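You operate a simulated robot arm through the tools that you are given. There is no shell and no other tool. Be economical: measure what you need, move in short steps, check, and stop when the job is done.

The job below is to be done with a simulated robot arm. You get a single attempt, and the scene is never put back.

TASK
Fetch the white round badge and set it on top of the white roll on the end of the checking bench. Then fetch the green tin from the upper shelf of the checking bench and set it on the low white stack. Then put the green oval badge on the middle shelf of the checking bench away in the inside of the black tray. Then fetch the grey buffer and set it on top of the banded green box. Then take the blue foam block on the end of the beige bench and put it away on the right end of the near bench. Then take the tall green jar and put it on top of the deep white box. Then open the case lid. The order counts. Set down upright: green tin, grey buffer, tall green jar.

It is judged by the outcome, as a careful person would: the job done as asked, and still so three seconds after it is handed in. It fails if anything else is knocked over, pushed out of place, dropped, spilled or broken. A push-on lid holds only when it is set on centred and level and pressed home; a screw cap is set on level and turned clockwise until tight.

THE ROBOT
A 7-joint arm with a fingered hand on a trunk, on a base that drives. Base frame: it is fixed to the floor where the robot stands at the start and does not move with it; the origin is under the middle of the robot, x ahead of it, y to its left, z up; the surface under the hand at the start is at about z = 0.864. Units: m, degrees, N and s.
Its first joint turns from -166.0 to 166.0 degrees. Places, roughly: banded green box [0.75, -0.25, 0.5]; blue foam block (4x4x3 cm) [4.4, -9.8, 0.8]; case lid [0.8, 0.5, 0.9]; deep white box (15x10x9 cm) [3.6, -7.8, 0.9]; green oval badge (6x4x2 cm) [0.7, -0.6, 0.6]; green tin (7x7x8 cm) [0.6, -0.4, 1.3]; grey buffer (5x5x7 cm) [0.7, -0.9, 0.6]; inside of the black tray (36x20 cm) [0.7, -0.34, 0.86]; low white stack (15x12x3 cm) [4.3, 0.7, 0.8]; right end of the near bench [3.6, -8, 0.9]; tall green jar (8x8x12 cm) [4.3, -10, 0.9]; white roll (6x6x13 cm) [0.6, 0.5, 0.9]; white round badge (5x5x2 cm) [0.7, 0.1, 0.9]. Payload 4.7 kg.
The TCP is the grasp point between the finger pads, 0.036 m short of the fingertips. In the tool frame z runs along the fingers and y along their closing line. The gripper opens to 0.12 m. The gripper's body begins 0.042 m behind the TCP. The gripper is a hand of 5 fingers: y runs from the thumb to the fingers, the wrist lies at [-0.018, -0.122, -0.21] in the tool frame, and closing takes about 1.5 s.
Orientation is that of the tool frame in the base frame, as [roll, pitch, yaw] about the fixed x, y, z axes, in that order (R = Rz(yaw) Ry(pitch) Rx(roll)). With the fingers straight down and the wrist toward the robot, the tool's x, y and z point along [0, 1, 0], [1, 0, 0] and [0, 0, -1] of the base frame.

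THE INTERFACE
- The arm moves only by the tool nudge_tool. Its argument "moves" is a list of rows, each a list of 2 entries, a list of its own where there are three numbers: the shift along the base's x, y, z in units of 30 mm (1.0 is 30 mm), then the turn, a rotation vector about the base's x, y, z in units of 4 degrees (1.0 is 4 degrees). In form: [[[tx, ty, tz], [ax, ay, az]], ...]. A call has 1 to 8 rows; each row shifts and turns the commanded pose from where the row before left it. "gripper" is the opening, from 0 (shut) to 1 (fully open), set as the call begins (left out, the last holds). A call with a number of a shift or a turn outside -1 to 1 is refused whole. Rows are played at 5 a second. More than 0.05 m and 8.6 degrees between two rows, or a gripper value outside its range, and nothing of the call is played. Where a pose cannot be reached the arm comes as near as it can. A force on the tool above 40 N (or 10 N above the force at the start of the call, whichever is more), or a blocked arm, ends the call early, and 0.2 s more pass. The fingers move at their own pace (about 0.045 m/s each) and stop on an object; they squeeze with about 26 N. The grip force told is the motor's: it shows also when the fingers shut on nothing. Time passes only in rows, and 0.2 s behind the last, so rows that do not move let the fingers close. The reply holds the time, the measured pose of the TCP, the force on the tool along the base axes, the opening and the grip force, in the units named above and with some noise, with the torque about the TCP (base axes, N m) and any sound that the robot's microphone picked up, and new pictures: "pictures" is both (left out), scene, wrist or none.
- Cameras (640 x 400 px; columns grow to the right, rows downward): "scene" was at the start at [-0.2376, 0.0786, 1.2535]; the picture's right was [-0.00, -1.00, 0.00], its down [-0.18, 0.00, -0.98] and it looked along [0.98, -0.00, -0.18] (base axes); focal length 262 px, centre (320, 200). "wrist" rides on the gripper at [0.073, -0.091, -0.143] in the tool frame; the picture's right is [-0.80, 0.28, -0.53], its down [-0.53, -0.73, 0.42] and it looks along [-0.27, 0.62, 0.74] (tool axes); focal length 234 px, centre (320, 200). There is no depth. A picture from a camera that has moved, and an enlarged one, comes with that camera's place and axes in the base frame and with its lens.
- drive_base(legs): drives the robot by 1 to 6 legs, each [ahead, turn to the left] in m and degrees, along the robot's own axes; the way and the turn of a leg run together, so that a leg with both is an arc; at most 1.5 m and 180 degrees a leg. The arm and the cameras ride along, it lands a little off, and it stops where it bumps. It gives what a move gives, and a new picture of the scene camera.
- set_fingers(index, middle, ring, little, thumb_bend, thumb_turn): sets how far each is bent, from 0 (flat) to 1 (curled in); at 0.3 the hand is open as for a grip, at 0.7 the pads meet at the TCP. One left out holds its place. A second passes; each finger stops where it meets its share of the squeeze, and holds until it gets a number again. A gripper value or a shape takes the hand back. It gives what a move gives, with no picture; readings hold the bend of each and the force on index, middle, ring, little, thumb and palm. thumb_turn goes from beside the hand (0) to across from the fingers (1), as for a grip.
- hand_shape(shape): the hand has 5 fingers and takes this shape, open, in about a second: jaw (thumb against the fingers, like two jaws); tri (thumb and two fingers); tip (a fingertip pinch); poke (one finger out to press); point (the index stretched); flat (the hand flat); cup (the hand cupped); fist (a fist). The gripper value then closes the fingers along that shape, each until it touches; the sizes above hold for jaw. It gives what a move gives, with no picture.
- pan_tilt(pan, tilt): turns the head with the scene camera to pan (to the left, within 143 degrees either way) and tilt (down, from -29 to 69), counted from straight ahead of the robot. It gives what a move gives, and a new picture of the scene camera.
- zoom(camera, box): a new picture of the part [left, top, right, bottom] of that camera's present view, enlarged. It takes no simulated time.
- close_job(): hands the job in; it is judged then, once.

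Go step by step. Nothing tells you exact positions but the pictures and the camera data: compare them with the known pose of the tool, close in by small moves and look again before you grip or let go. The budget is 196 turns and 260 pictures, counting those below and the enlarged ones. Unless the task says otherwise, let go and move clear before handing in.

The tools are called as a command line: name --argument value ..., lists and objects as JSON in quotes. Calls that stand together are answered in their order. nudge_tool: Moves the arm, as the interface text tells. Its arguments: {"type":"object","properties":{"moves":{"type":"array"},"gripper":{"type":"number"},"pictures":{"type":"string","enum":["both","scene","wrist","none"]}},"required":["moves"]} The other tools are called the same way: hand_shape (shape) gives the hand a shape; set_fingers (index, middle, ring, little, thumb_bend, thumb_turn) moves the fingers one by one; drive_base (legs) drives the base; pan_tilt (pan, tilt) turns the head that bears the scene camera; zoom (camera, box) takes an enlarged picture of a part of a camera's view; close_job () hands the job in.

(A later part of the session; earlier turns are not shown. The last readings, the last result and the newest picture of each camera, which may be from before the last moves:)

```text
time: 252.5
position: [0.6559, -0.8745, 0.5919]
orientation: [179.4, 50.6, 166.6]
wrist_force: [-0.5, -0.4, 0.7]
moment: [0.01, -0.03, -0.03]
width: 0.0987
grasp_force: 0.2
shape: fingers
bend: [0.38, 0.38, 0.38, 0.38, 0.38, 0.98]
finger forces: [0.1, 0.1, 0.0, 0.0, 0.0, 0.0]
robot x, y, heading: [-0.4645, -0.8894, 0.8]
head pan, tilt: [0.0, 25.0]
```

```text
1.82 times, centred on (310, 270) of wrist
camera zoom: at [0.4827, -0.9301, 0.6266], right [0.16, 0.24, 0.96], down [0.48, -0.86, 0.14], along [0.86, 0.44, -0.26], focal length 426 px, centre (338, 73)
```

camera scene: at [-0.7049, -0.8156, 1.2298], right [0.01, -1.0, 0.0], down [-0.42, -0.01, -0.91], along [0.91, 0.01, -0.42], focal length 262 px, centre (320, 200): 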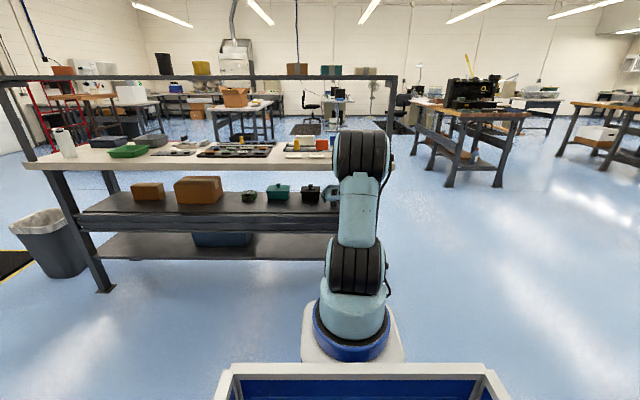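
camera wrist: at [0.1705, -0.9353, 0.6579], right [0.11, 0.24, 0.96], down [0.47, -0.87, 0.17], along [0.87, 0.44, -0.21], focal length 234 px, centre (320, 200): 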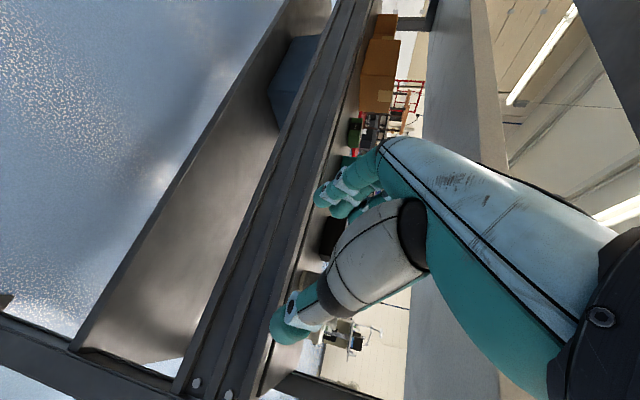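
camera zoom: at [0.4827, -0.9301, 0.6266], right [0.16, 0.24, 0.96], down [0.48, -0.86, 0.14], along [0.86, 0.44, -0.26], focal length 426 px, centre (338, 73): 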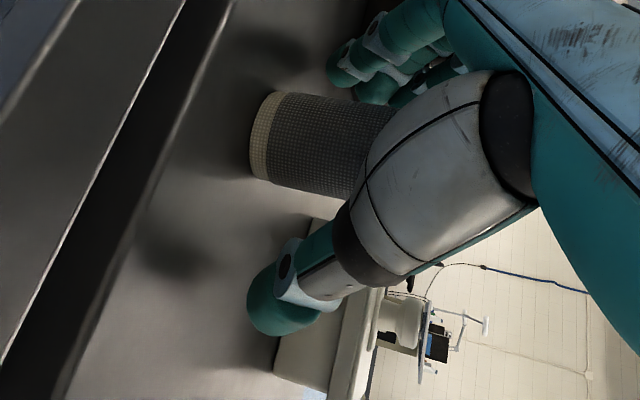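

The buffer stands between the fingers. Closing.

set_fingers --index 0.5 --middle 0.5 --thumb_bend 0.5

set_fingers --index 0.75 --middle 0.75 --thumb_bend 0.75

zoom --camera "wrist" --box '[200, 160, 420, 380]'

```text
time: 253.5
position: [0.6548, -0.8748, 0.5907]
orientation: [179.3, 50.7, 166.5]
wrist_force: [-0.2, -0.2, -0.2]
moment: [-0.03, 0.01, 0.0]
width: 0.0637
grasp_force: 0.1
shape: fingers
bend: [0.5, 0.5, 0.38, 0.38, 0.5, 0.98]
finger forces: [0.1, 0.0, 0.0, 0.0, 0.0, 0.0]
robot x, y, heading: [-0.4655, -0.8917, 0.8]
head pan, tilt: [0.0, 25.0]
```

```text
time: 254.5
position: [0.6554, -0.8749, 0.5929]
orientation: [179.4, 50.6, 166.6]
wrist_force: [-0.3, -0.7, 0.4]
moment: [-0.03, -0.01, -0.04]
width: 0.0155
grasp_force: 12.3
shape: fingers
bend: [0.74, 0.75, 0.38, 0.38, 0.71, 0.97]
finger forces: [11.3, 1.2, 0.0, 0.0, 12.4, 0.1]
robot x, y, heading: [-0.4651, -0.894, 0.8]
head pan, tilt: [0.0, 25.0]
```

```text
1.82 times, centred on (310, 270) of wrist
camera zoom: at [0.4826, -0.9301, 0.6265], right [0.16, 0.24, 0.96], down [0.48, -0.86, 0.14], along [0.86, 0.44, -0.26], focal length 426 px, centre (338, 73)
```

zoom: 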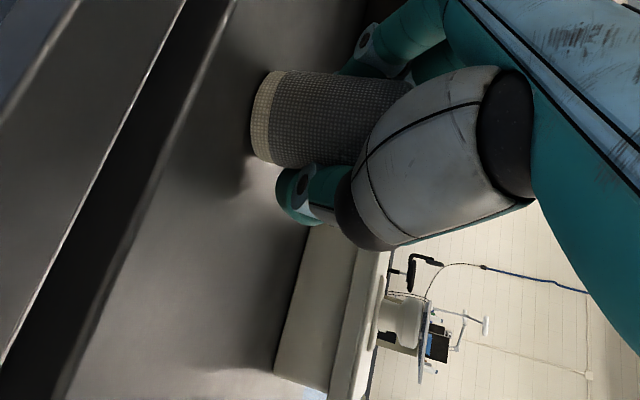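

The width reading suggests the tips closed past its axis. I reopen and look.

set_fingers --index 0.48 --middle 0.48 --thumb_bend 0.48

zoom --camera "wrist" --box '[200, 160, 420, 380]'

zoom --camera "scene" --box '[300, 160, 360, 220]'

```text
time: 255.5
position: [0.6551, -0.8748, 0.5909]
orientation: [179.3, 50.6, 166.5]
wrist_force: [1.1, -0.2, 0.8]
moment: [0.0, 0.0, 0.0]
width: 0.0685
grasp_force: 0.0
shape: fingers
bend: [0.48, 0.48, 0.38, 0.38, 0.48, 0.97]
finger forces: [0.0, 0.0, 0.0, 0.0, 0.1, 0.1]
robot x, y, heading: [-0.4676, -0.8916, 0.8]
head pan, tilt: [0.0, 25.0]
```

```text
1.82 times, centred on (310, 270) of wrist
camera zoom: at [0.4826, -0.9301, 0.6266], right [0.16, 0.24, 0.96], down [0.48, -0.86, 0.14], along [0.86, 0.44, -0.26], focal length 426 px, centre (338, 73)
```

zoom: 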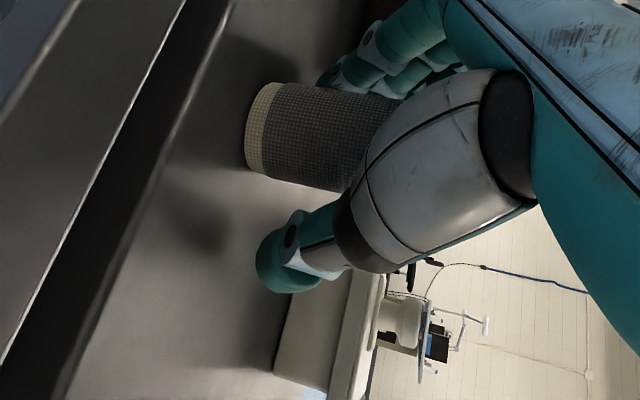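

```text
6.67 times, centred on (330, 190) of scene
camera zoom: at [-0.7048, -0.8156, 1.2298], right [0.01, -1.0, 0.0], down [-0.42, -0.01, -0.91], along [0.91, 0.01, -0.42], focal length 1746 px, centre (253, 267)
```

zoom: 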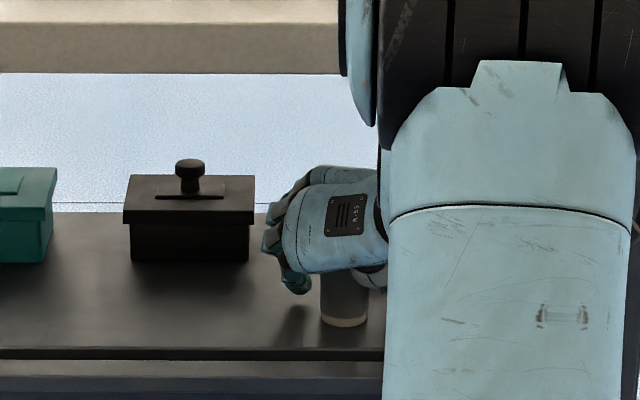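

The buffer slid a little toward the palm. I draw the hand back 2 cm so the pads close on its middle.

nudge_tool --moves '[[[-0.35, 0.05, 0], [0, 0, 0]], [[-0.3, 0, 0], [0, 0, 0]], [[0, 0, 0], [0, 0, 0]]]' --pictures "none"

set_fingers --index 0.6 --middle 0.6 --thumb_bend 0.6

zoom --camera "wrist" --box '[200, 160, 420, 380]'

```text
time: 256.3
position: [0.6356, -0.8732, 0.5925]
orientation: [179.4, 50.7, 166.6]
wrist_force: [0.5, -0.3, -0.2]
moment: [0.0, 0.02, -0.01]
width: 0.0688
grasp_force: 0.0
shape: fingers
bend: [0.48, 0.48, 0.38, 0.38, 0.48, 0.97]
finger forces: [0.0, 0.1, 0.1, 0.1, 0.0, 0.1]
robot x, y, heading: [-0.4668, -0.8921, 1.0]
head pan, tilt: [0.0, 25.0]
```

```text
time: 257.3
position: [0.6375, -0.8737, 0.5926]
orientation: [179.3, 50.7, 166.4]
wrist_force: [-0.9, -0.2, -0.4]
moment: [0.03, 0.03, 0.01]
width: 0.0398
grasp_force: 2.3
shape: fingers
bend: [0.58, 0.6, 0.38, 0.38, 0.58, 0.97]
finger forces: [2.0, 0.1, 0.1, 0.0, 2.1, 0.0]
robot x, y, heading: [-0.4637, -0.8909, 0.9]
head pan, tilt: [0.0, 25.0]
```

```text
1.82 times, centred on (310, 270) of wrist
camera zoom: at [0.4631, -0.9286, 0.627], right [0.16, 0.24, 0.96], down [0.48, -0.86, 0.14], along [0.86, 0.44, -0.26], focal length 426 px, centre (338, 73)
```

zoom: 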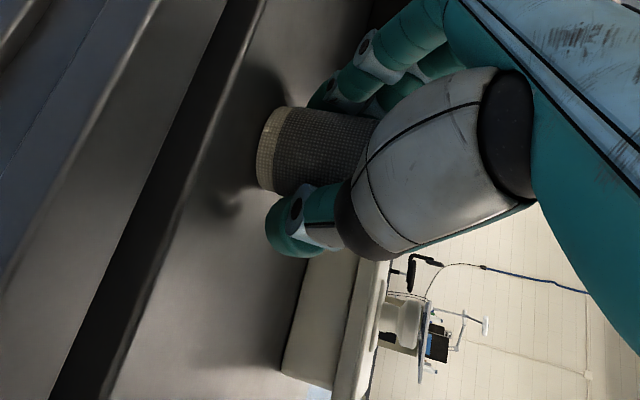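

Even contact on both sides now. Tightening.

set_fingers --index 0.75 --middle 0.75 --thumb_bend 0.75

nudge_tool --moves '[[[0, 0, 0.3], [0, 0, 0]], [[0, 0, 0.4], [0, 0, 0]], [[0, 0, 0], [0, 0, 0]]]' --pictures "none"

zoom --camera "wrist" --box '[200, 160, 420, 380]'

```text
time: 258.3
position: [0.6362, -0.872, 0.5932]
orientation: [179.3, 50.8, 166.6]
wrist_force: [2.5, 2.0, 5.3]
moment: [-0.04, -0.08, 0.01]
width: 0.0369
grasp_force: 18.1
shape: fingers
bend: [0.6, 0.66, 0.38, 0.38, 0.6, 0.97]
finger forces: [10.5, 9.4, 0.0, 0.0, 16.5, 0.1]
robot x, y, heading: [-0.4698, -0.894, 0.6]
head pan, tilt: [0.0, 25.0]
```

```text
time: 259.1
position: [0.6353, -0.874, 0.6121]
orientation: [179.4, 50.6, 166.6]
wrist_force: [0.4, 0.0, 0.1]
moment: [-0.01, -0.02, -0.03]
width: 0.0368
grasp_force: 16.8
shape: fingers
bend: [0.6, 0.66, 0.38, 0.38, 0.6, 0.96]
finger forces: [9.9, 6.6, 0.0, 0.0, 16.5, 0.1]
robot x, y, heading: [-0.4707, -0.8895, 0.6]
head pan, tilt: [0.0, 25.0]
```

```text
1.82 times, centred on (310, 270) of wrist
camera zoom: at [0.4622, -0.929, 0.647], right [0.16, 0.24, 0.96], down [0.48, -0.86, 0.14], along [0.86, 0.44, -0.26], focal length 426 px, centre (338, 73)
```

zoom: 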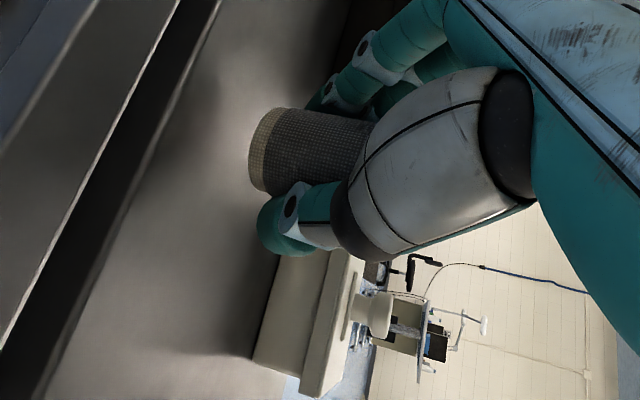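

It's held well, but placing under the worktop wants a lower grip. I set it back down and re-grip about 1 cm lower.

nudge_tool --moves '[[[0, 0, -0.4], [0, 0, 0]], [[0, 0, -0.25], [0, 0, 0]], [[0, 0, 0], [0, 0, 0]]]' --pictures "none"

set_fingers --index 0.52 --middle 0.52 --thumb_bend 0.52

nudge_tool --moves '[[[0, 0, -0.15], [0, 0, 0]], [[0, 0, -0.15], [0, 0, 0]], [[0, 0, -0.1], [0, 0, 0]], [[0, 0, 0], [0, 0, 0]]]' --pictures "none"

zoom --camera "wrist" --box '[200, 160, 420, 380]'

```text
time: 259.9
position: [0.6374, -0.8741, 0.5943]
orientation: [179.3, 50.8, 166.5]
wrist_force: [0.2, 0.2, 4.1]
moment: [-0.07, 0.06, 0.01]
width: 0.0368
grasp_force: 17.5
shape: fingers
bend: [0.6, 0.66, 0.38, 0.38, 0.6, 0.96]
finger forces: [9.9, 9.1, 0.0, 0.0, 16.7, 0.0]
robot x, y, heading: [-0.4651, -0.8935, 0.6]
head pan, tilt: [0.0, 25.0]
```

```text
time: 260.9
position: [0.6355, -0.8733, 0.594]
orientation: [179.3, 50.6, 166.4]
wrist_force: [-0.3, -0.1, 0.0]
moment: [-0.01, 0.0, 0.0]
width: 0.0566
grasp_force: 0.0
shape: fingers
bend: [0.52, 0.52, 0.38, 0.38, 0.52, 0.97]
finger forces: [0.0, 0.1, 0.0, 0.0, 0.1, 0.1]
robot x, y, heading: [-0.4666, -0.892, 0.8]
head pan, tilt: [0.0, 25.0]
```

```text
time: 261.9
position: [0.6367, -0.8735, 0.5827]
orientation: [179.4, 50.8, 166.5]
wrist_force: [-0.7, -0.1, 8.2]
moment: [0.28, -0.22, 0.07]
width: 0.0568
grasp_force: 3.9
shape: fingers
bend: [0.52, 0.52, 0.38, 0.38, 0.52, 0.97]
finger forces: [8.2, 0.0, 0.0, 0.0, 0.1, 0.2]
robot x, y, heading: [-0.4653, -0.8907, 0.7]
head pan, tilt: [0.0, 25.0]
```

```text
1.82 times, centred on (310, 270) of wrist
camera zoom: at [0.4632, -0.9289, 0.6176], right [0.16, 0.24, 0.96], down [0.48, -0.86, 0.14], along [0.86, 0.44, -0.26], focal length 426 px, centre (338, 73)
```

zoom: 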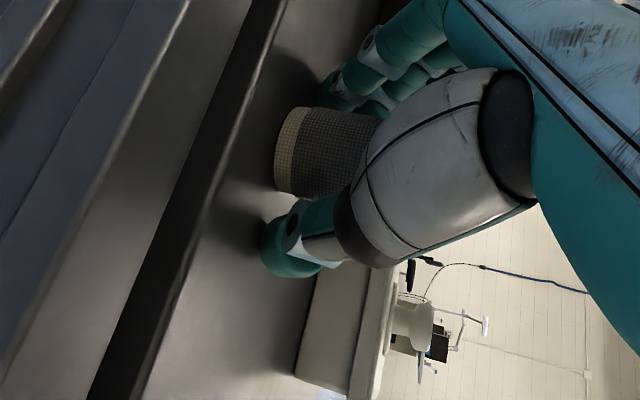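

nudge_tool --moves '[[[0, 0, 0.07], [0, 0, 0]]]' --pictures "none"

set_fingers --index 0.6 --middle 0.6 --thumb_bend 0.6

set_fingers --index 0.75 --middle 0.75 --thumb_bend 0.75

nudge_tool --moves '[[[0, 0, 0.3], [0, 0, 0]], [[0, 0, 0.5], [0, 0, 0]], [[0, 0, 0], [0, 0, 0]]]' --pictures "none"

zoom --camera "wrist" --box '[200, 160, 420, 380]'

```text
time: 262.3
position: [0.6354, -0.8739, 0.5838]
orientation: [179.3, 50.5, 166.5]
wrist_force: [1.6, 0.3, 4.5]
moment: [0.12, -0.22, -0.01]
width: 0.0569
grasp_force: 2.0
shape: fingers
bend: [0.52, 0.52, 0.38, 0.38, 0.52, 0.97]
finger forces: [4.2, 0.0, 0.0, 0.1, 0.1, 0.0]
robot x, y, heading: [-0.4664, -0.8905, 0.5]
head pan, tilt: [0.0, 25.0]
```

```text
time: 263.3
position: [0.6361, -0.873, 0.5845]
orientation: [179.5, 50.7, 166.6]
wrist_force: [0.0, 2.8, 5.2]
moment: [0.26, -0.15, 0.1]
width: 0.0393
grasp_force: 3.5
shape: fingers
bend: [0.57, 0.6, 0.38, 0.38, 0.59, 0.97]
finger forces: [7.3, 0.1, 0.0, 0.0, 1.0, 0.1]
robot x, y, heading: [-0.4628, -0.8895, 0.5]
head pan, tilt: [0.0, 25.0]
```

```text
time: 264.3
position: [0.6359, -0.8746, 0.5849]
orientation: [179.4, 50.7, 166.5]
wrist_force: [4.0, 0.7, 8.1]
moment: [0.02, -0.24, 0.01]
width: 0.0346
grasp_force: 19.9
shape: fingers
bend: [0.58, 0.66, 0.38, 0.38, 0.63, 0.97]
finger forces: [13.5, 8.3, 0.1, 0.1, 17.7, 0.0]
robot x, y, heading: [-0.4652, -0.8915, 0.5]
head pan, tilt: [0.0, 25.0]
```

```text
time: 265.1
position: [0.6355, -0.875, 0.6074]
orientation: [179.3, 50.6, 166.4]
wrist_force: [-0.5, 0.0, -1.0]
moment: [0.0, 0.03, -0.05]
width: 0.0344
grasp_force: 16.7
shape: fingers
bend: [0.58, 0.67, 0.38, 0.38, 0.63, 0.95]
finger forces: [10.2, 5.9, 0.0, 0.0, 17.1, 0.1]
robot x, y, heading: [-0.4631, -0.8912, 1.0]
head pan, tilt: [0.0, 25.0]
```

```text
1.82 times, centred on (310, 270) of wrist
camera zoom: at [0.4625, -0.9293, 0.642], right [0.16, 0.24, 0.96], down [0.48, -0.86, 0.14], along [0.86, 0.44, -0.26], focal length 426 px, centre (338, 73)
```

zoom: 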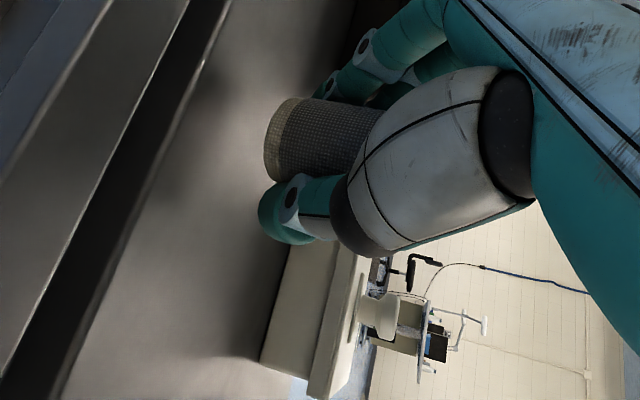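

Good low grip. I back out and drive around the right end to the rear of the bench, where the banded green box is easier to reach.

drive_base --legs '[[-0.35, 0], [0, -91], [0.85, 0], [0, 90.5], [1.5, 0], [1.5, 0]]'

drive_base --legs '[[0.1, 90], [1.2, 0], [0, 90]]'

```text
time: 293.2
position: [3.2684, -1.7007, 0.6078]
orientation: [179.4, 50.7, 166.3]
wrist_force: [-0.6, -0.9, -0.6]
moment: [0.02, 0.0, 0.01]
width: 0.0346
grasp_force: 16.7
shape: fingers
bend: [0.58, 0.71, 0.38, 0.38, 0.64, 0.95]
finger forces: [10.3, 5.8, 0.0, 0.0, 16.5, 0.0]
robot x, y, heading: [2.1663, -1.7133, 0.6]
head pan, tilt: [0.0, 25.0]
camera scene: at [1.928, -1.6348, 1.2298], right [0.01, -1.0, 0.0], down [-0.42, 0.0, -0.91], along [0.91, 0.01, -0.42], focal length 262 px, centre (320, 200)
```

scene: 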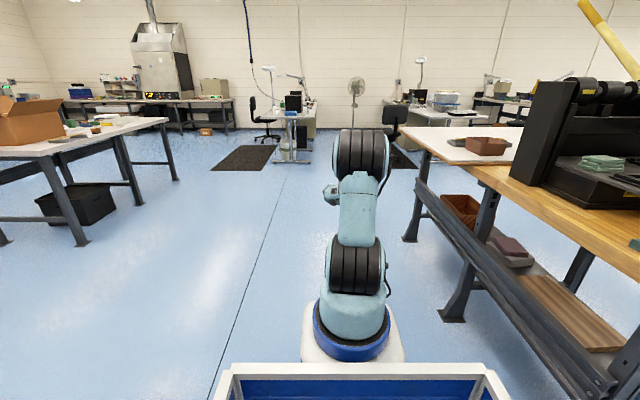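

```text
time: 306.8
position: [1.1288, -0.4608, 0.6079]
orientation: [179.1, 50.7, -14.5]
wrist_force: [-0.3, 0.4, -0.5]
moment: [0.01, -0.01, -0.01]
width: 0.0339
grasp_force: 15.3
shape: fingers
bend: [0.58, 0.71, 0.38, 0.38, 0.64, 0.95]
finger forces: [10.1, 5.1, 0.0, 0.1, 15.8, 0.0]
robot x, y, heading: [2.2333, -0.4604, 180.1]
head pan, tilt: [0.0, 25.0]
camera scene: at [2.4672, -0.5402, 1.2298], right [0.0, 1.0, 0.0], down [0.42, 0.0, -0.91], along [-0.91, 0.0, -0.42], focal length 262 px, centre (320, 200)
```

scene: 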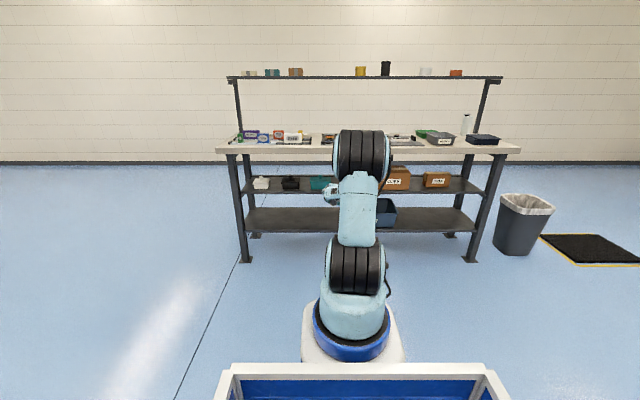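

nudge_tool --moves '[[[0, 0, 1], [0, 0, 0]], [[0, 0, 0.5], [0, 0, 0]]]' --pictures "wrist"

zoom --camera "scene" --box '[220, 120, 460, 240]'

```text
time: 307.4
position: [1.1284, -0.4619, 0.6528]
orientation: [179.5, 50.6, -14.1]
wrist_force: [-0.1, -0.2, -0.4]
moment: [0.0, 0.04, 0.0]
width: 0.034
grasp_force: 15.4
shape: fingers
bend: [0.58, 0.71, 0.38, 0.38, 0.64, 0.95]
finger forces: [10.1, 5.1, 0.0, 0.0, 15.7, 0.1]
robot x, y, heading: [2.2308, -0.459, 180.2]
head pan, tilt: [0.0, 25.0]
camera wrist: at [1.3028, -0.4105, 0.6873], right [-0.17, -0.24, 0.96], down [-0.47, 0.87, 0.14], along [-0.87, -0.43, -0.26], focal length 234 px, centre (320, 200)
```

wrist: 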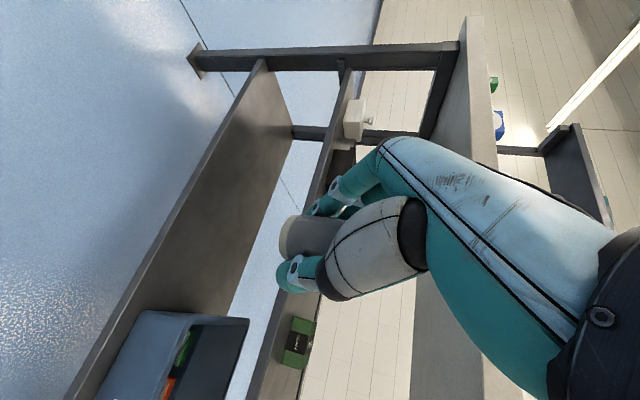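

```text
2.67 times, centred on (340, 180) of scene
camera zoom: at [2.4671, -0.5402, 1.2298], right [0.0, 1.0, 0.0], down [0.42, 0.0, -0.91], along [-0.91, 0.0, -0.42], focal length 699 px, centre (267, 253)
```

zoom: 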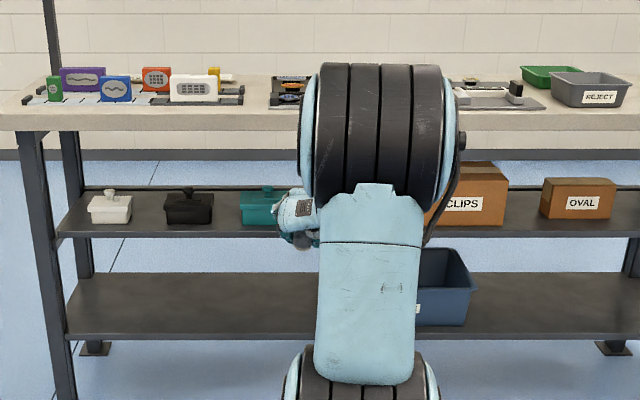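

The box shows at y ≈ −0.362 from behind. I line up sideways and drive in partway at z ≈ 0.655.

nudge_tool --moves '[[[0, 0.8, 0], [0, 0, 0]], [[0, 0.8, 0], [0, 0, 0]], [[0, 0.8, 0], [0, 0, 0]], [[0, 0.75, 0.1], [0, 0, 0]]]' --pictures "none"

drive_base --legs '[[0.17, 0]]'

zoom --camera "wrist" --box '[160, 120, 440, 400]'

zoom --camera "scene" --box '[240, 120, 400, 240]'

```text
time: 308.4
position: [1.128, -0.3675, 0.6542]
orientation: [179.4, 50.6, -14.2]
wrist_force: [-0.3, -0.7, -0.4]
moment: [0.01, -0.03, -0.05]
width: 0.0339
grasp_force: 15.3
shape: fingers
bend: [0.58, 0.71, 0.38, 0.38, 0.64, 0.95]
finger forces: [10.0, 5.0, 0.1, 0.0, 15.7, 0.0]
robot x, y, heading: [2.2305, -0.4593, 179.9]
head pan, tilt: [0.0, 25.0]
```

```text
time: 309.9
position: [0.9563, -0.3671, 0.6546]
orientation: [179.3, 50.7, -14.3]
wrist_force: [-0.3, 0.0, -0.9]
moment: [0.01, -0.03, -0.02]
width: 0.0338
grasp_force: 15.5
shape: fingers
bend: [0.58, 0.71, 0.38, 0.38, 0.64, 0.95]
finger forces: [10.2, 5.1, 0.0, 0.1, 15.3, 0.1]
robot x, y, heading: [2.0589, -0.4562, 179.8]
head pan, tilt: [0.0, 25.0]
camera scene: at [2.2959, -0.5401, 1.2298], right [0.0, 1.0, 0.0], down [0.42, 0.0, -0.91], along [-0.91, 0.0, -0.42], focal length 262 px, centre (320, 200)
```

scene: 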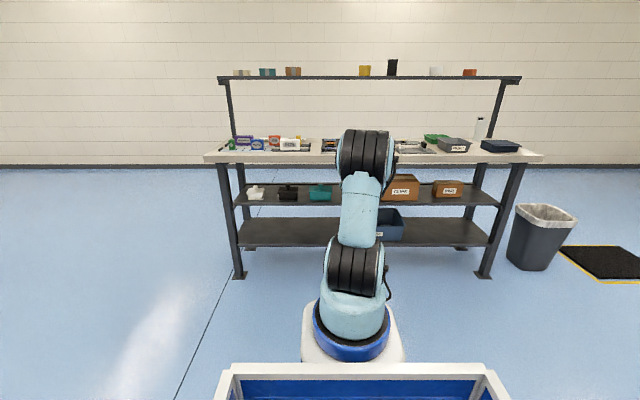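

```text
1.43 times, centred on (300, 260) of wrist
camera zoom: at [1.1315, -0.316, 0.6899], right [-0.16, -0.24, 0.96], down [-0.47, 0.87, 0.14], along [-0.87, -0.43, -0.26], focal length 334 px, centre (349, 114)
```

zoom: 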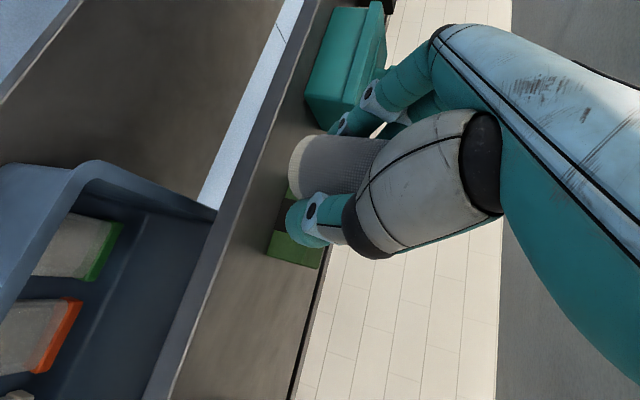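

```text
3.33 times, centred on (320, 180) of scene
camera zoom: at [2.2959, -0.5401, 1.2298], right [0.0, 1.0, 0.0], down [0.42, 0.0, -0.91], along [-0.91, 0.0, -0.42], focal length 873 px, centre (320, 267)
```

zoom: 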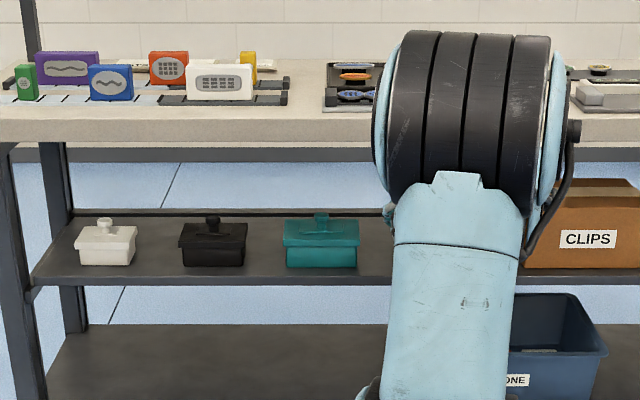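

drive_base --legs '[[0.11, 0]]'

zoom --camera "wrist" --box '[200, 140, 420, 360]'

```text
time: 311.1
position: [0.8478, -0.3679, 0.6552]
orientation: [179.3, 50.6, -14.2]
wrist_force: [-0.8, 0.4, -1.1]
moment: [0.01, 0.03, 0.04]
width: 0.0339
grasp_force: 14.8
shape: fingers
bend: [0.58, 0.71, 0.38, 0.38, 0.64, 0.95]
finger forces: [10.3, 5.1, 0.0, 0.0, 15.4, 0.0]
robot x, y, heading: [1.9489, -0.4627, 180.0]
head pan, tilt: [0.0, 25.0]
camera scene: at [2.1868, -0.54, 1.2298], right [0.0, 1.0, 0.0], down [0.42, 0.0, -0.91], along [-0.91, 0.0, -0.42], focal length 262 px, centre (320, 200)
```

scene: 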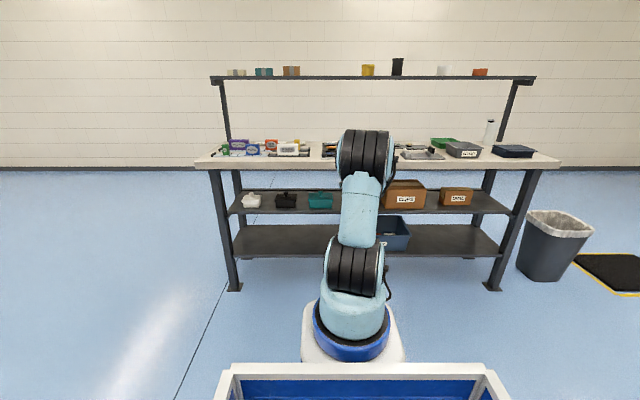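

```text
1.82 times, centred on (310, 250) of wrist
camera zoom: at [1.0224, -0.3162, 0.6898], right [-0.16, -0.24, 0.96], down [-0.47, 0.87, 0.14], along [-0.87, -0.43, -0.26], focal length 426 px, centre (338, 109)
```

zoom: 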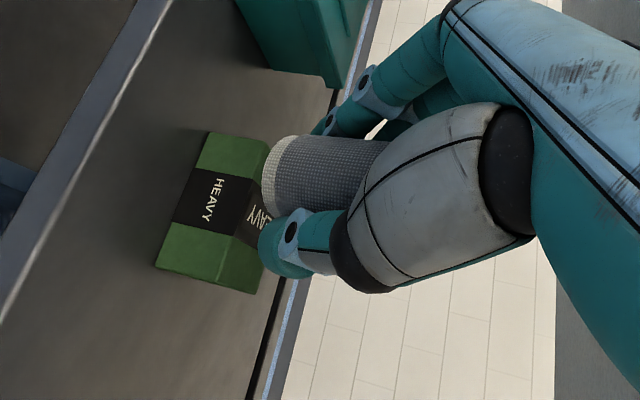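

The box is resolved: x 0.723–0.795, y −0.399…−0.318, top z ≈ 0.581. I move above its centre and then lower.

drive_base --legs '[[0.06, 0]]'

nudge_tool --moves '[[[-0.25, 0.15, -0.3], [0, 0, 0]], [[0, 0, -0.3], [0, 0, 0]], [[0, 0, 0], [0, 0, 0]]]' --pictures "none"

zoom --camera "wrist" --box '[200, 140, 420, 360]'

```text
time: 312.2
position: [0.8, -0.366, 0.6353]
orientation: [179.3, 49.1, -14.4]
wrist_force: [1.1, -0.2, -1.0]
moment: [0.0, 0.0, 0.04]
width: 0.034
grasp_force: 15.5
shape: fingers
bend: [0.58, 0.71, 0.38, 0.38, 0.64, 0.95]
finger forces: [10.3, 5.2, 0.0, 0.1, 15.2, 0.0]
robot x, y, heading: [1.8914, -0.4553, 179.8]
head pan, tilt: [0.0, 25.0]
stopped in leg 1: the robot was blocked; the commanded pose is now the measured one
camera scene: at [2.1295, -0.5402, 1.2298], right [0.0, 1.0, 0.0], down [0.42, 0.0, -0.91], along [-0.91, 0.0, -0.42], focal length 262 px, centre (320, 200)
```

scene: 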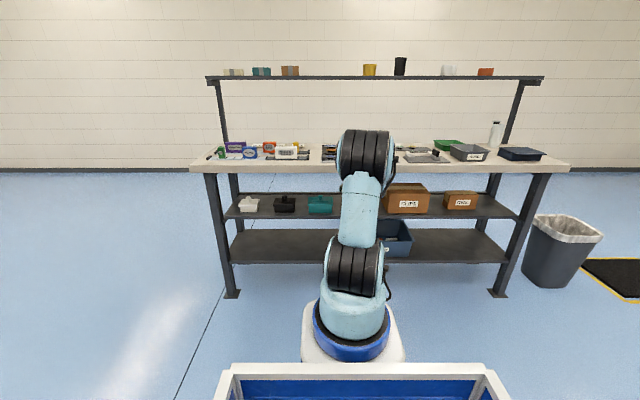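

```text
time: 313.0
position: [0.7915, -0.3623, 0.6228]
orientation: [179.3, 49.6, -14.6]
wrist_force: [2.8, -2.1, 23.1]
moment: [-0.11, 0.23, 0.02]
width: 0.0333
grasp_force: 27.1
shape: fingers
bend: [0.57, 0.68, 0.38, 0.38, 0.66, 0.97]
finger forces: [21.3, 12.5, 0.0, 0.0, 19.6, 0.0]
robot x, y, heading: [1.8934, -0.4592, 179.9]
head pan, tilt: [0.0, 25.0]
```

```text
1.82 times, centred on (310, 250) of wrist
camera zoom: at [0.9656, -0.3115, 0.6612], right [-0.18, -0.23, 0.95], down [-0.47, 0.87, 0.12], along [-0.86, -0.43, -0.27], focal length 426 px, centre (338, 109)
```

zoom: 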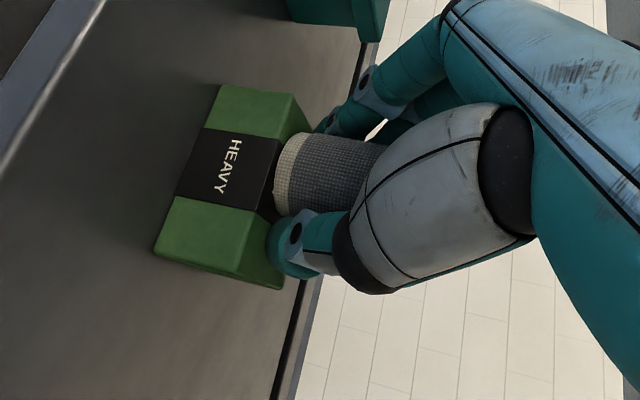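

Something brushed while driving and the arm settled lower; the buffer is now touching the box top, about 1 cm toward the near edge. I lift a few millimetres and shift it inward.

nudge_tool --moves '[[[0, 0, 0.3], [0, 0, 0]], [[0, 0, 0], [0, 0, 0]]]' --pictures "none"

zoom --camera "wrist" --box '[200, 140, 420, 360]'

```text
time: 313.6
position: [0.7926, -0.3612, 0.6242]
orientation: [179.3, 49.0, -14.5]
wrist_force: [0.0, 0.3, 3.7]
moment: [0.05, -0.02, 0.04]
width: 0.0329
grasp_force: 15.9
shape: fingers
bend: [0.57, 0.71, 0.38, 0.38, 0.66, 0.96]
finger forces: [10.0, 7.2, 0.0, 0.1, 15.1, 0.0]
robot x, y, heading: [1.8894, -0.4583, 179.8]
head pan, tilt: [0.0, 25.0]
```

```text
1.82 times, centred on (310, 250) of wrist
camera zoom: at [0.9678, -0.3112, 0.6644], right [-0.19, -0.23, 0.95], down [-0.47, 0.87, 0.12], along [-0.86, -0.43, -0.28], focal length 426 px, centre (338, 109)
```

zoom: 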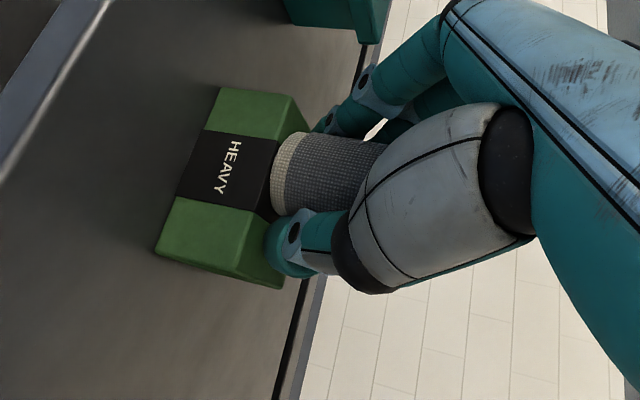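

The worktop stops the hand from going further in. The buffer is wholly over the box, so I seat it and release gently.

nudge_tool --moves '[[[-0.1, 0.1, -0.2], [0, 0, 0]], [[0, 0, 0], [0, 0, 0]]]' --pictures "none"

set_fingers --index 0.5 --middle 0.5 --thumb_bend 0.56

zoom --camera "wrist" --box '[200, 140, 420, 360]'

```text
time: 314.2
position: [0.79, -0.3588, 0.6233]
orientation: [179.4, 49.3, -14.3]
wrist_force: [4.8, -3.0, 15.9]
moment: [-0.02, 0.07, 0.01]
width: 0.033
grasp_force: 22.2
shape: fingers
bend: [0.57, 0.71, 0.38, 0.38, 0.66, 0.96]
finger forces: [16.8, 9.3, 0.1, 0.1, 18.7, 0.0]
robot x, y, heading: [1.8927, -0.4591, 179.9]
head pan, tilt: [0.0, 25.0]
```

```text
time: 315.2
position: [0.7903, -0.3572, 0.6218]
orientation: [179.4, 49.2, -14.4]
wrist_force: [0.8, 3.2, 8.5]
moment: [-0.18, 0.24, -0.04]
width: 0.0475
grasp_force: 4.5
shape: fingers
bend: [0.54, 0.5, 0.38, 0.38, 0.56, 0.97]
finger forces: [8.3, 0.0, 0.1, 0.0, 0.0, 0.0]
robot x, y, heading: [1.892, -0.461, 179.8]
head pan, tilt: [0.0, 25.0]
```

```text
1.82 times, centred on (310, 250) of wrist
camera zoom: at [0.9637, -0.3081, 0.6605], right [-0.19, -0.23, 0.95], down [-0.47, 0.87, 0.12], along [-0.86, -0.43, -0.28], focal length 426 px, centre (338, 109)
```

zoom: 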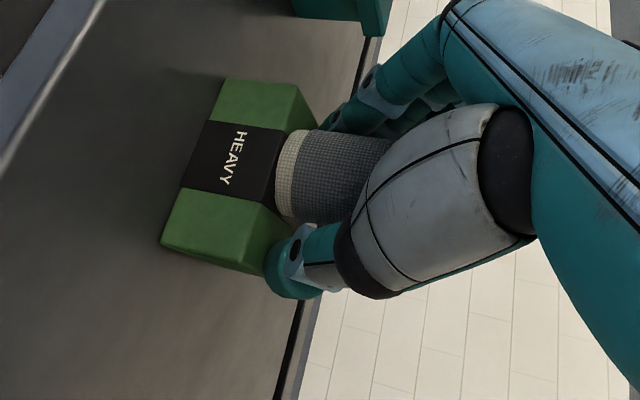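

nudge_tool --moves '[[[0.1, 0, 0.12], [0, 0, 0]], [[0, 0, 0], [0, 0, 0]]]' --pictures "none"

set_fingers --index 0.46 --middle 0.46 --thumb_bend 0.52

zoom --camera "wrist" --box '[200, 140, 420, 360]'

```text
time: 315.8
position: [0.7937, -0.3597, 0.6242]
orientation: [179.4, 49.0, -14.3]
wrist_force: [-0.4, 0.0, -0.3]
moment: [0.0, 0.01, 0.0]
width: 0.0533
grasp_force: 0.3
shape: fingers
bend: [0.5, 0.5, 0.38, 0.38, 0.56, 0.97]
finger forces: [0.4, 0.0, 0.0, 0.1, 0.0, 0.0]
robot x, y, heading: [1.8945, -0.4577, 180.2]
head pan, tilt: [0.0, 25.0]
```

```text
time: 316.8
position: [0.7926, -0.3578, 0.6246]
orientation: [179.4, 49.1, -14.4]
wrist_force: [-0.6, 0.2, 0.0]
moment: [0.01, 0.01, -0.03]
width: 0.0658
grasp_force: 0.0
shape: fingers
bend: [0.46, 0.46, 0.38, 0.38, 0.52, 0.97]
finger forces: [0.0, 0.0, 0.0, 0.0, 0.1, 0.0]
robot x, y, heading: [1.8904, -0.4571, 180.0]
head pan, tilt: [0.0, 25.0]
```

```text
1.82 times, centred on (310, 250) of wrist
camera zoom: at [0.9666, -0.3078, 0.6635], right [-0.19, -0.23, 0.95], down [-0.47, 0.87, 0.12], along [-0.86, -0.43, -0.28], focal length 426 px, centre (338, 109)
```

zoom: 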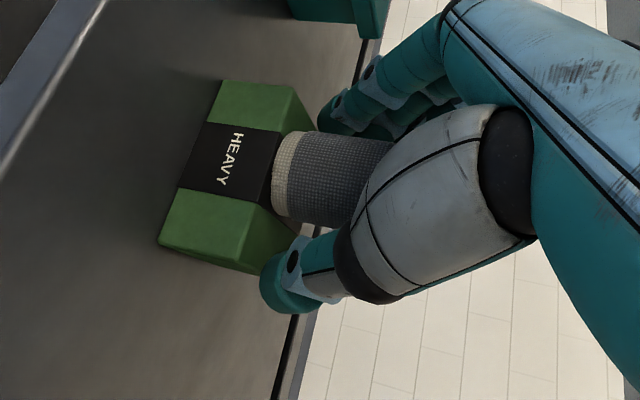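

The hand is free of the buffer. I withdraw along the finger line.

nudge_tool --moves '[[[0.6, -0.16, 0], [0, 0, 0]], [[0.6, -0.16, 0], [0, 0, 0]], [[0, 0, 0], [0, 0, 0]]]' --pictures "none"

zoom --camera "wrist" --box '[200, 140, 420, 360]'

```text
time: 317.6
position: [0.8292, -0.3667, 0.6242]
orientation: [179.4, 49.1, -14.3]
wrist_force: [0.5, -0.4, 0.5]
moment: [-0.01, 0.02, -0.03]
width: 0.0653
grasp_force: 0.0
shape: fingers
bend: [0.46, 0.46, 0.38, 0.38, 0.52, 0.97]
finger forces: [0.1, 0.0, 0.0, 0.1, 0.1, 0.0]
robot x, y, heading: [1.8897, -0.4603, 179.7]
head pan, tilt: [0.0, 25.0]
```

```text
1.82 times, centred on (310, 250) of wrist
camera zoom: at [1.0026, -0.3173, 0.6631], right [-0.19, -0.23, 0.95], down [-0.47, 0.87, 0.12], along [-0.86, -0.43, -0.28], focal length 426 px, centre (338, 109)
```

zoom: 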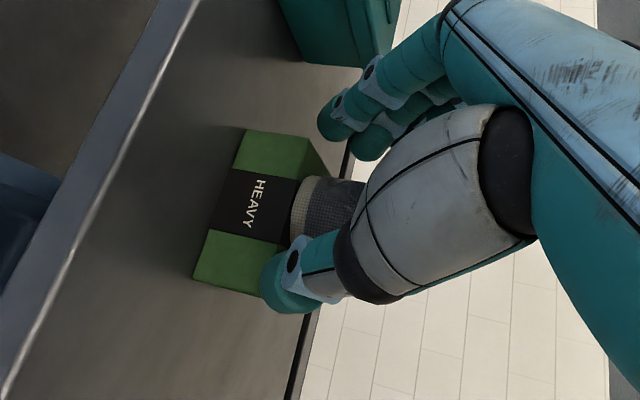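

nudge_tool --moves '[[[0.6, -0.2, 0], [0, 0, 0]]]' --pictures "none"

drive_base --legs '[[-0.12, 0]]'

zoom --camera "wrist" --box '[200, 160, 420, 380]'

```text
time: 318.0
position: [0.8477, -0.3748, 0.6249]
orientation: [179.4, 49.1, -14.4]
wrist_force: [0.4, 0.4, -0.1]
moment: [0.02, 0.06, -0.06]
width: 0.0658
grasp_force: 0.1
shape: fingers
bend: [0.46, 0.46, 0.38, 0.38, 0.52, 0.97]
finger forces: [0.1, 0.0, 0.0, 0.0, 0.0, 0.0]
robot x, y, heading: [1.8921, -0.4578, 179.8]
head pan, tilt: [0.0, 25.0]
```

```text
time: 319.2
position: [0.9657, -0.3734, 0.6248]
orientation: [179.3, 49.1, -14.6]
wrist_force: [0.1, 0.1, 0.0]
moment: [-0.01, 0.02, 0.01]
width: 0.0655
grasp_force: 0.1
shape: fingers
bend: [0.46, 0.46, 0.38, 0.38, 0.52, 0.97]
finger forces: [0.0, 0.0, 0.0, 0.1, 0.0, 0.0]
robot x, y, heading: [2.0108, -0.4582, 179.7]
head pan, tilt: [0.0, 25.0]
camera scene: at [2.2486, -0.5407, 1.2298], right [0.0, 1.0, 0.0], down [0.42, 0.0, -0.91], along [-0.91, 0.0, -0.42], focal length 262 px, centre (320, 200)
```

scene: 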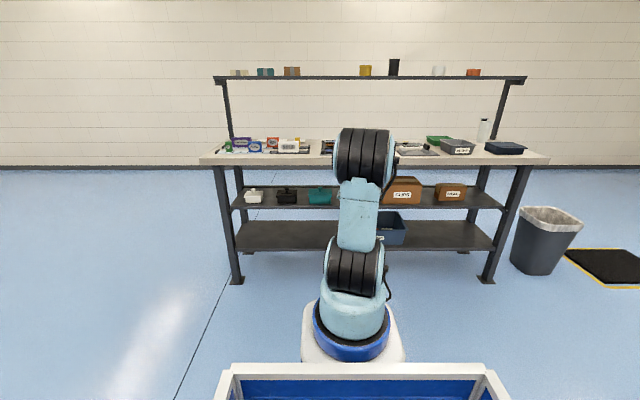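

```text
1.82 times, centred on (310, 270) of wrist
camera zoom: at [1.1397, -0.3228, 0.6635], right [-0.19, -0.23, 0.95], down [-0.47, 0.87, 0.12], along [-0.86, -0.43, -0.28], focal length 426 px, centre (338, 73)
```

zoom: 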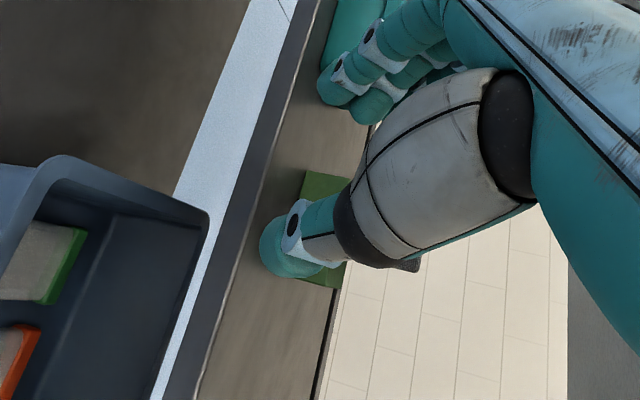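

drive_base --legs '[[-0.35, 0], [0, -25]]'

zoom --camera "scene" --box '[120, 110, 360, 250]'

```text
time: 322.8
position: [1.4486, 0.062, 0.6243]
orientation: [179.4, 49.2, -39.5]
wrist_force: [-0.4, 0.4, 0.4]
moment: [0.03, 0.0, 0.0]
width: 0.0657
grasp_force: 0.0
shape: fingers
bend: [0.46, 0.46, 0.38, 0.38, 0.52, 0.97]
finger forces: [0.0, 0.1, 0.0, 0.0, 0.0, 0.0]
robot x, y, heading: [2.3586, -0.4626, 154.5]
head pan, tilt: [0.0, 25.0]
camera scene: at [2.5394, -0.6347, 1.2298], right [0.43, 0.9, 0.0], down [0.38, -0.18, -0.91], along [-0.82, 0.39, -0.42], focal length 262 px, centre (320, 200)
```

scene: 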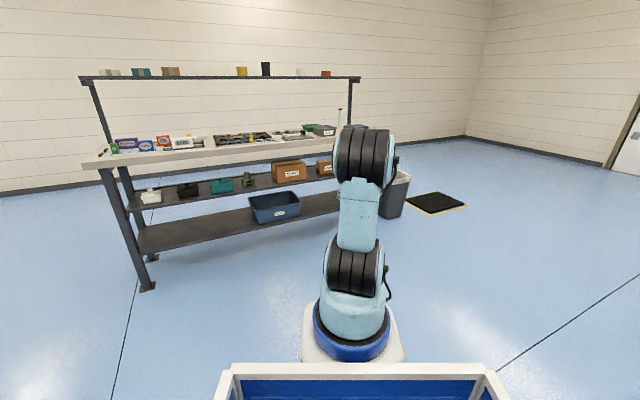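

```text
2.67 times, centred on (240, 180) of scene
camera zoom: at [2.5394, -0.6347, 1.2298], right [0.43, 0.9, 0.0], down [0.38, -0.18, -0.91], along [-0.82, 0.39, -0.42], focal length 699 px, centre (533, 253)
```

zoom: 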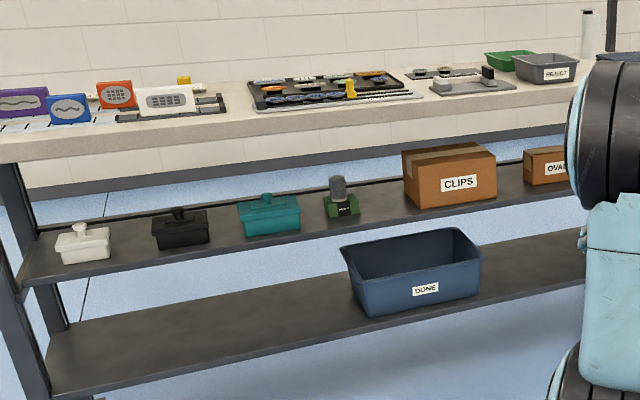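

The buffer stands upright on the banded green box. Next: the far benches around y −8 to −10. I tuck the arm higher and nearer, then turn to look that way.

nudge_tool --moves '[[[0.5, -0.25, 1], [0, 0, 0]], [[0.7, -0.35, 1], [0, 0, 0]], [[0.7, -0.35, 1], [0, 0, 0]], [[0.9, -0.4, 1], [0, 0, 0]], [[0.9, -0.4, 1], [0, 0, 0]], [[0.9, -0.4, 1], [0, 0, 0]], [[0.9, -0.4, 1], [0, 0, 0]], [[0.9, -0.4, 1], [0, 0, 0]]]' --pictures "none"

nudge_tool --moves '[[[0.5, -0.25, 1], [0, 0, 0]], [[0.5, -0.25, 1], [0, 0, 0]], [[0.5, -0.25, 1], [0, 0, 0]], [[0.5, -0.25, 1], [0, 0, 0]]]' --pictures "none"

drive_base --legs '[[0, 115.5]]'

pan_tilt --pan 25 --tilt 8

```text
time: 324.6
position: [1.6415, -0.0268, 0.8632]
orientation: [179.5, 49.0, -39.6]
wrist_force: [-0.1, 0.0, -0.2]
moment: [0.03, 0.01, 0.0]
width: 0.0657
grasp_force: 0.0
shape: fingers
bend: [0.46, 0.46, 0.38, 0.38, 0.52, 0.98]
finger forces: [0.1, 0.1, 0.0, 0.0, 0.0, 0.0]
robot x, y, heading: [2.3581, -0.4603, 154.5]
head pan, tilt: [0.0, 25.0]
```

```text
time: 325.6
position: [1.7009, -0.0571, 0.9827]
orientation: [179.4, 49.1, -39.5]
wrist_force: [0.9, 1.0, -1.3]
moment: [-0.01, 0.01, 0.0]
width: 0.0659
grasp_force: 0.0
shape: fingers
bend: [0.46, 0.46, 0.38, 0.38, 0.52, 0.98]
finger forces: [0.0, 0.1, 0.0, 0.1, 0.0, 0.0]
robot x, y, heading: [2.36, -0.4569, 154.7]
head pan, tilt: [0.0, 25.0]
```

```text
time: 330.8
position: [2.2715, -1.2257, 0.9844]
orientation: [179.3, 49.1, 75.3]
wrist_force: [0.1, -0.4, 0.7]
moment: [-0.03, -0.03, -0.01]
width: 0.0658
grasp_force: 0.0
shape: fingers
bend: [0.46, 0.46, 0.38, 0.38, 0.52, 0.98]
finger forces: [0.0, 0.1, 0.0, 0.0, 0.0, 0.0]
robot x, y, heading: [2.3593, -0.4585, -90.1]
head pan, tilt: [0.0, 25.0]
camera scene: at [2.44, -0.2236, 1.2298], right [-1.0, 0.01, 0.0], down [0.0, 0.42, -0.91], along [-0.01, -0.91, -0.42], focal length 262 px, centre (320, 200)
```

scene: 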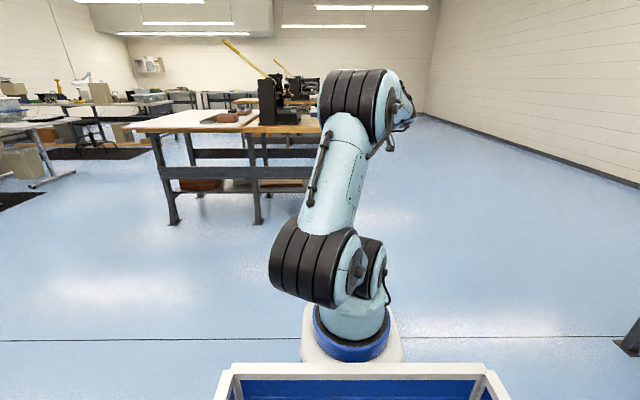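

```text
time: 331.7
position: [2.2717, -1.2273, 0.9834]
orientation: [179.5, 49.1, 75.5]
wrist_force: [-1.0, -0.4, 0.0]
moment: [0.02, 0.01, 0.0]
width: 0.0656
grasp_force: 0.1
shape: fingers
bend: [0.46, 0.46, 0.38, 0.38, 0.52, 0.98]
finger forces: [0.0, 0.0, 0.0, 0.0, 0.0, 0.0]
robot x, y, heading: [2.3623, -0.4606, -90.2]
head pan, tilt: [25.0, 8.0]
camera scene: at [2.4791, -0.2156, 1.2573], right [-0.91, -0.42, 0.0], down [-0.06, 0.13, -0.99], along [0.41, -0.9, -0.14], focal length 262 px, centre (320, 200)
```

scene: 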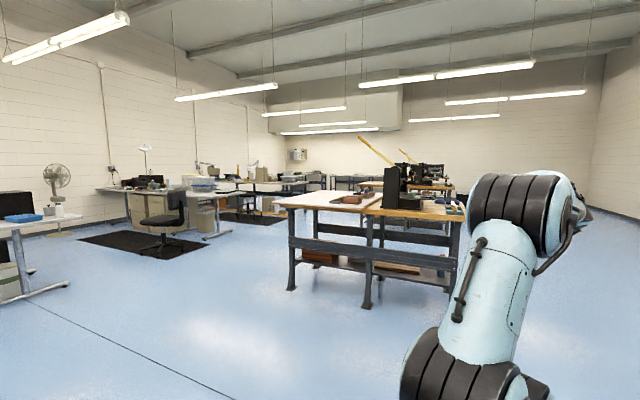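

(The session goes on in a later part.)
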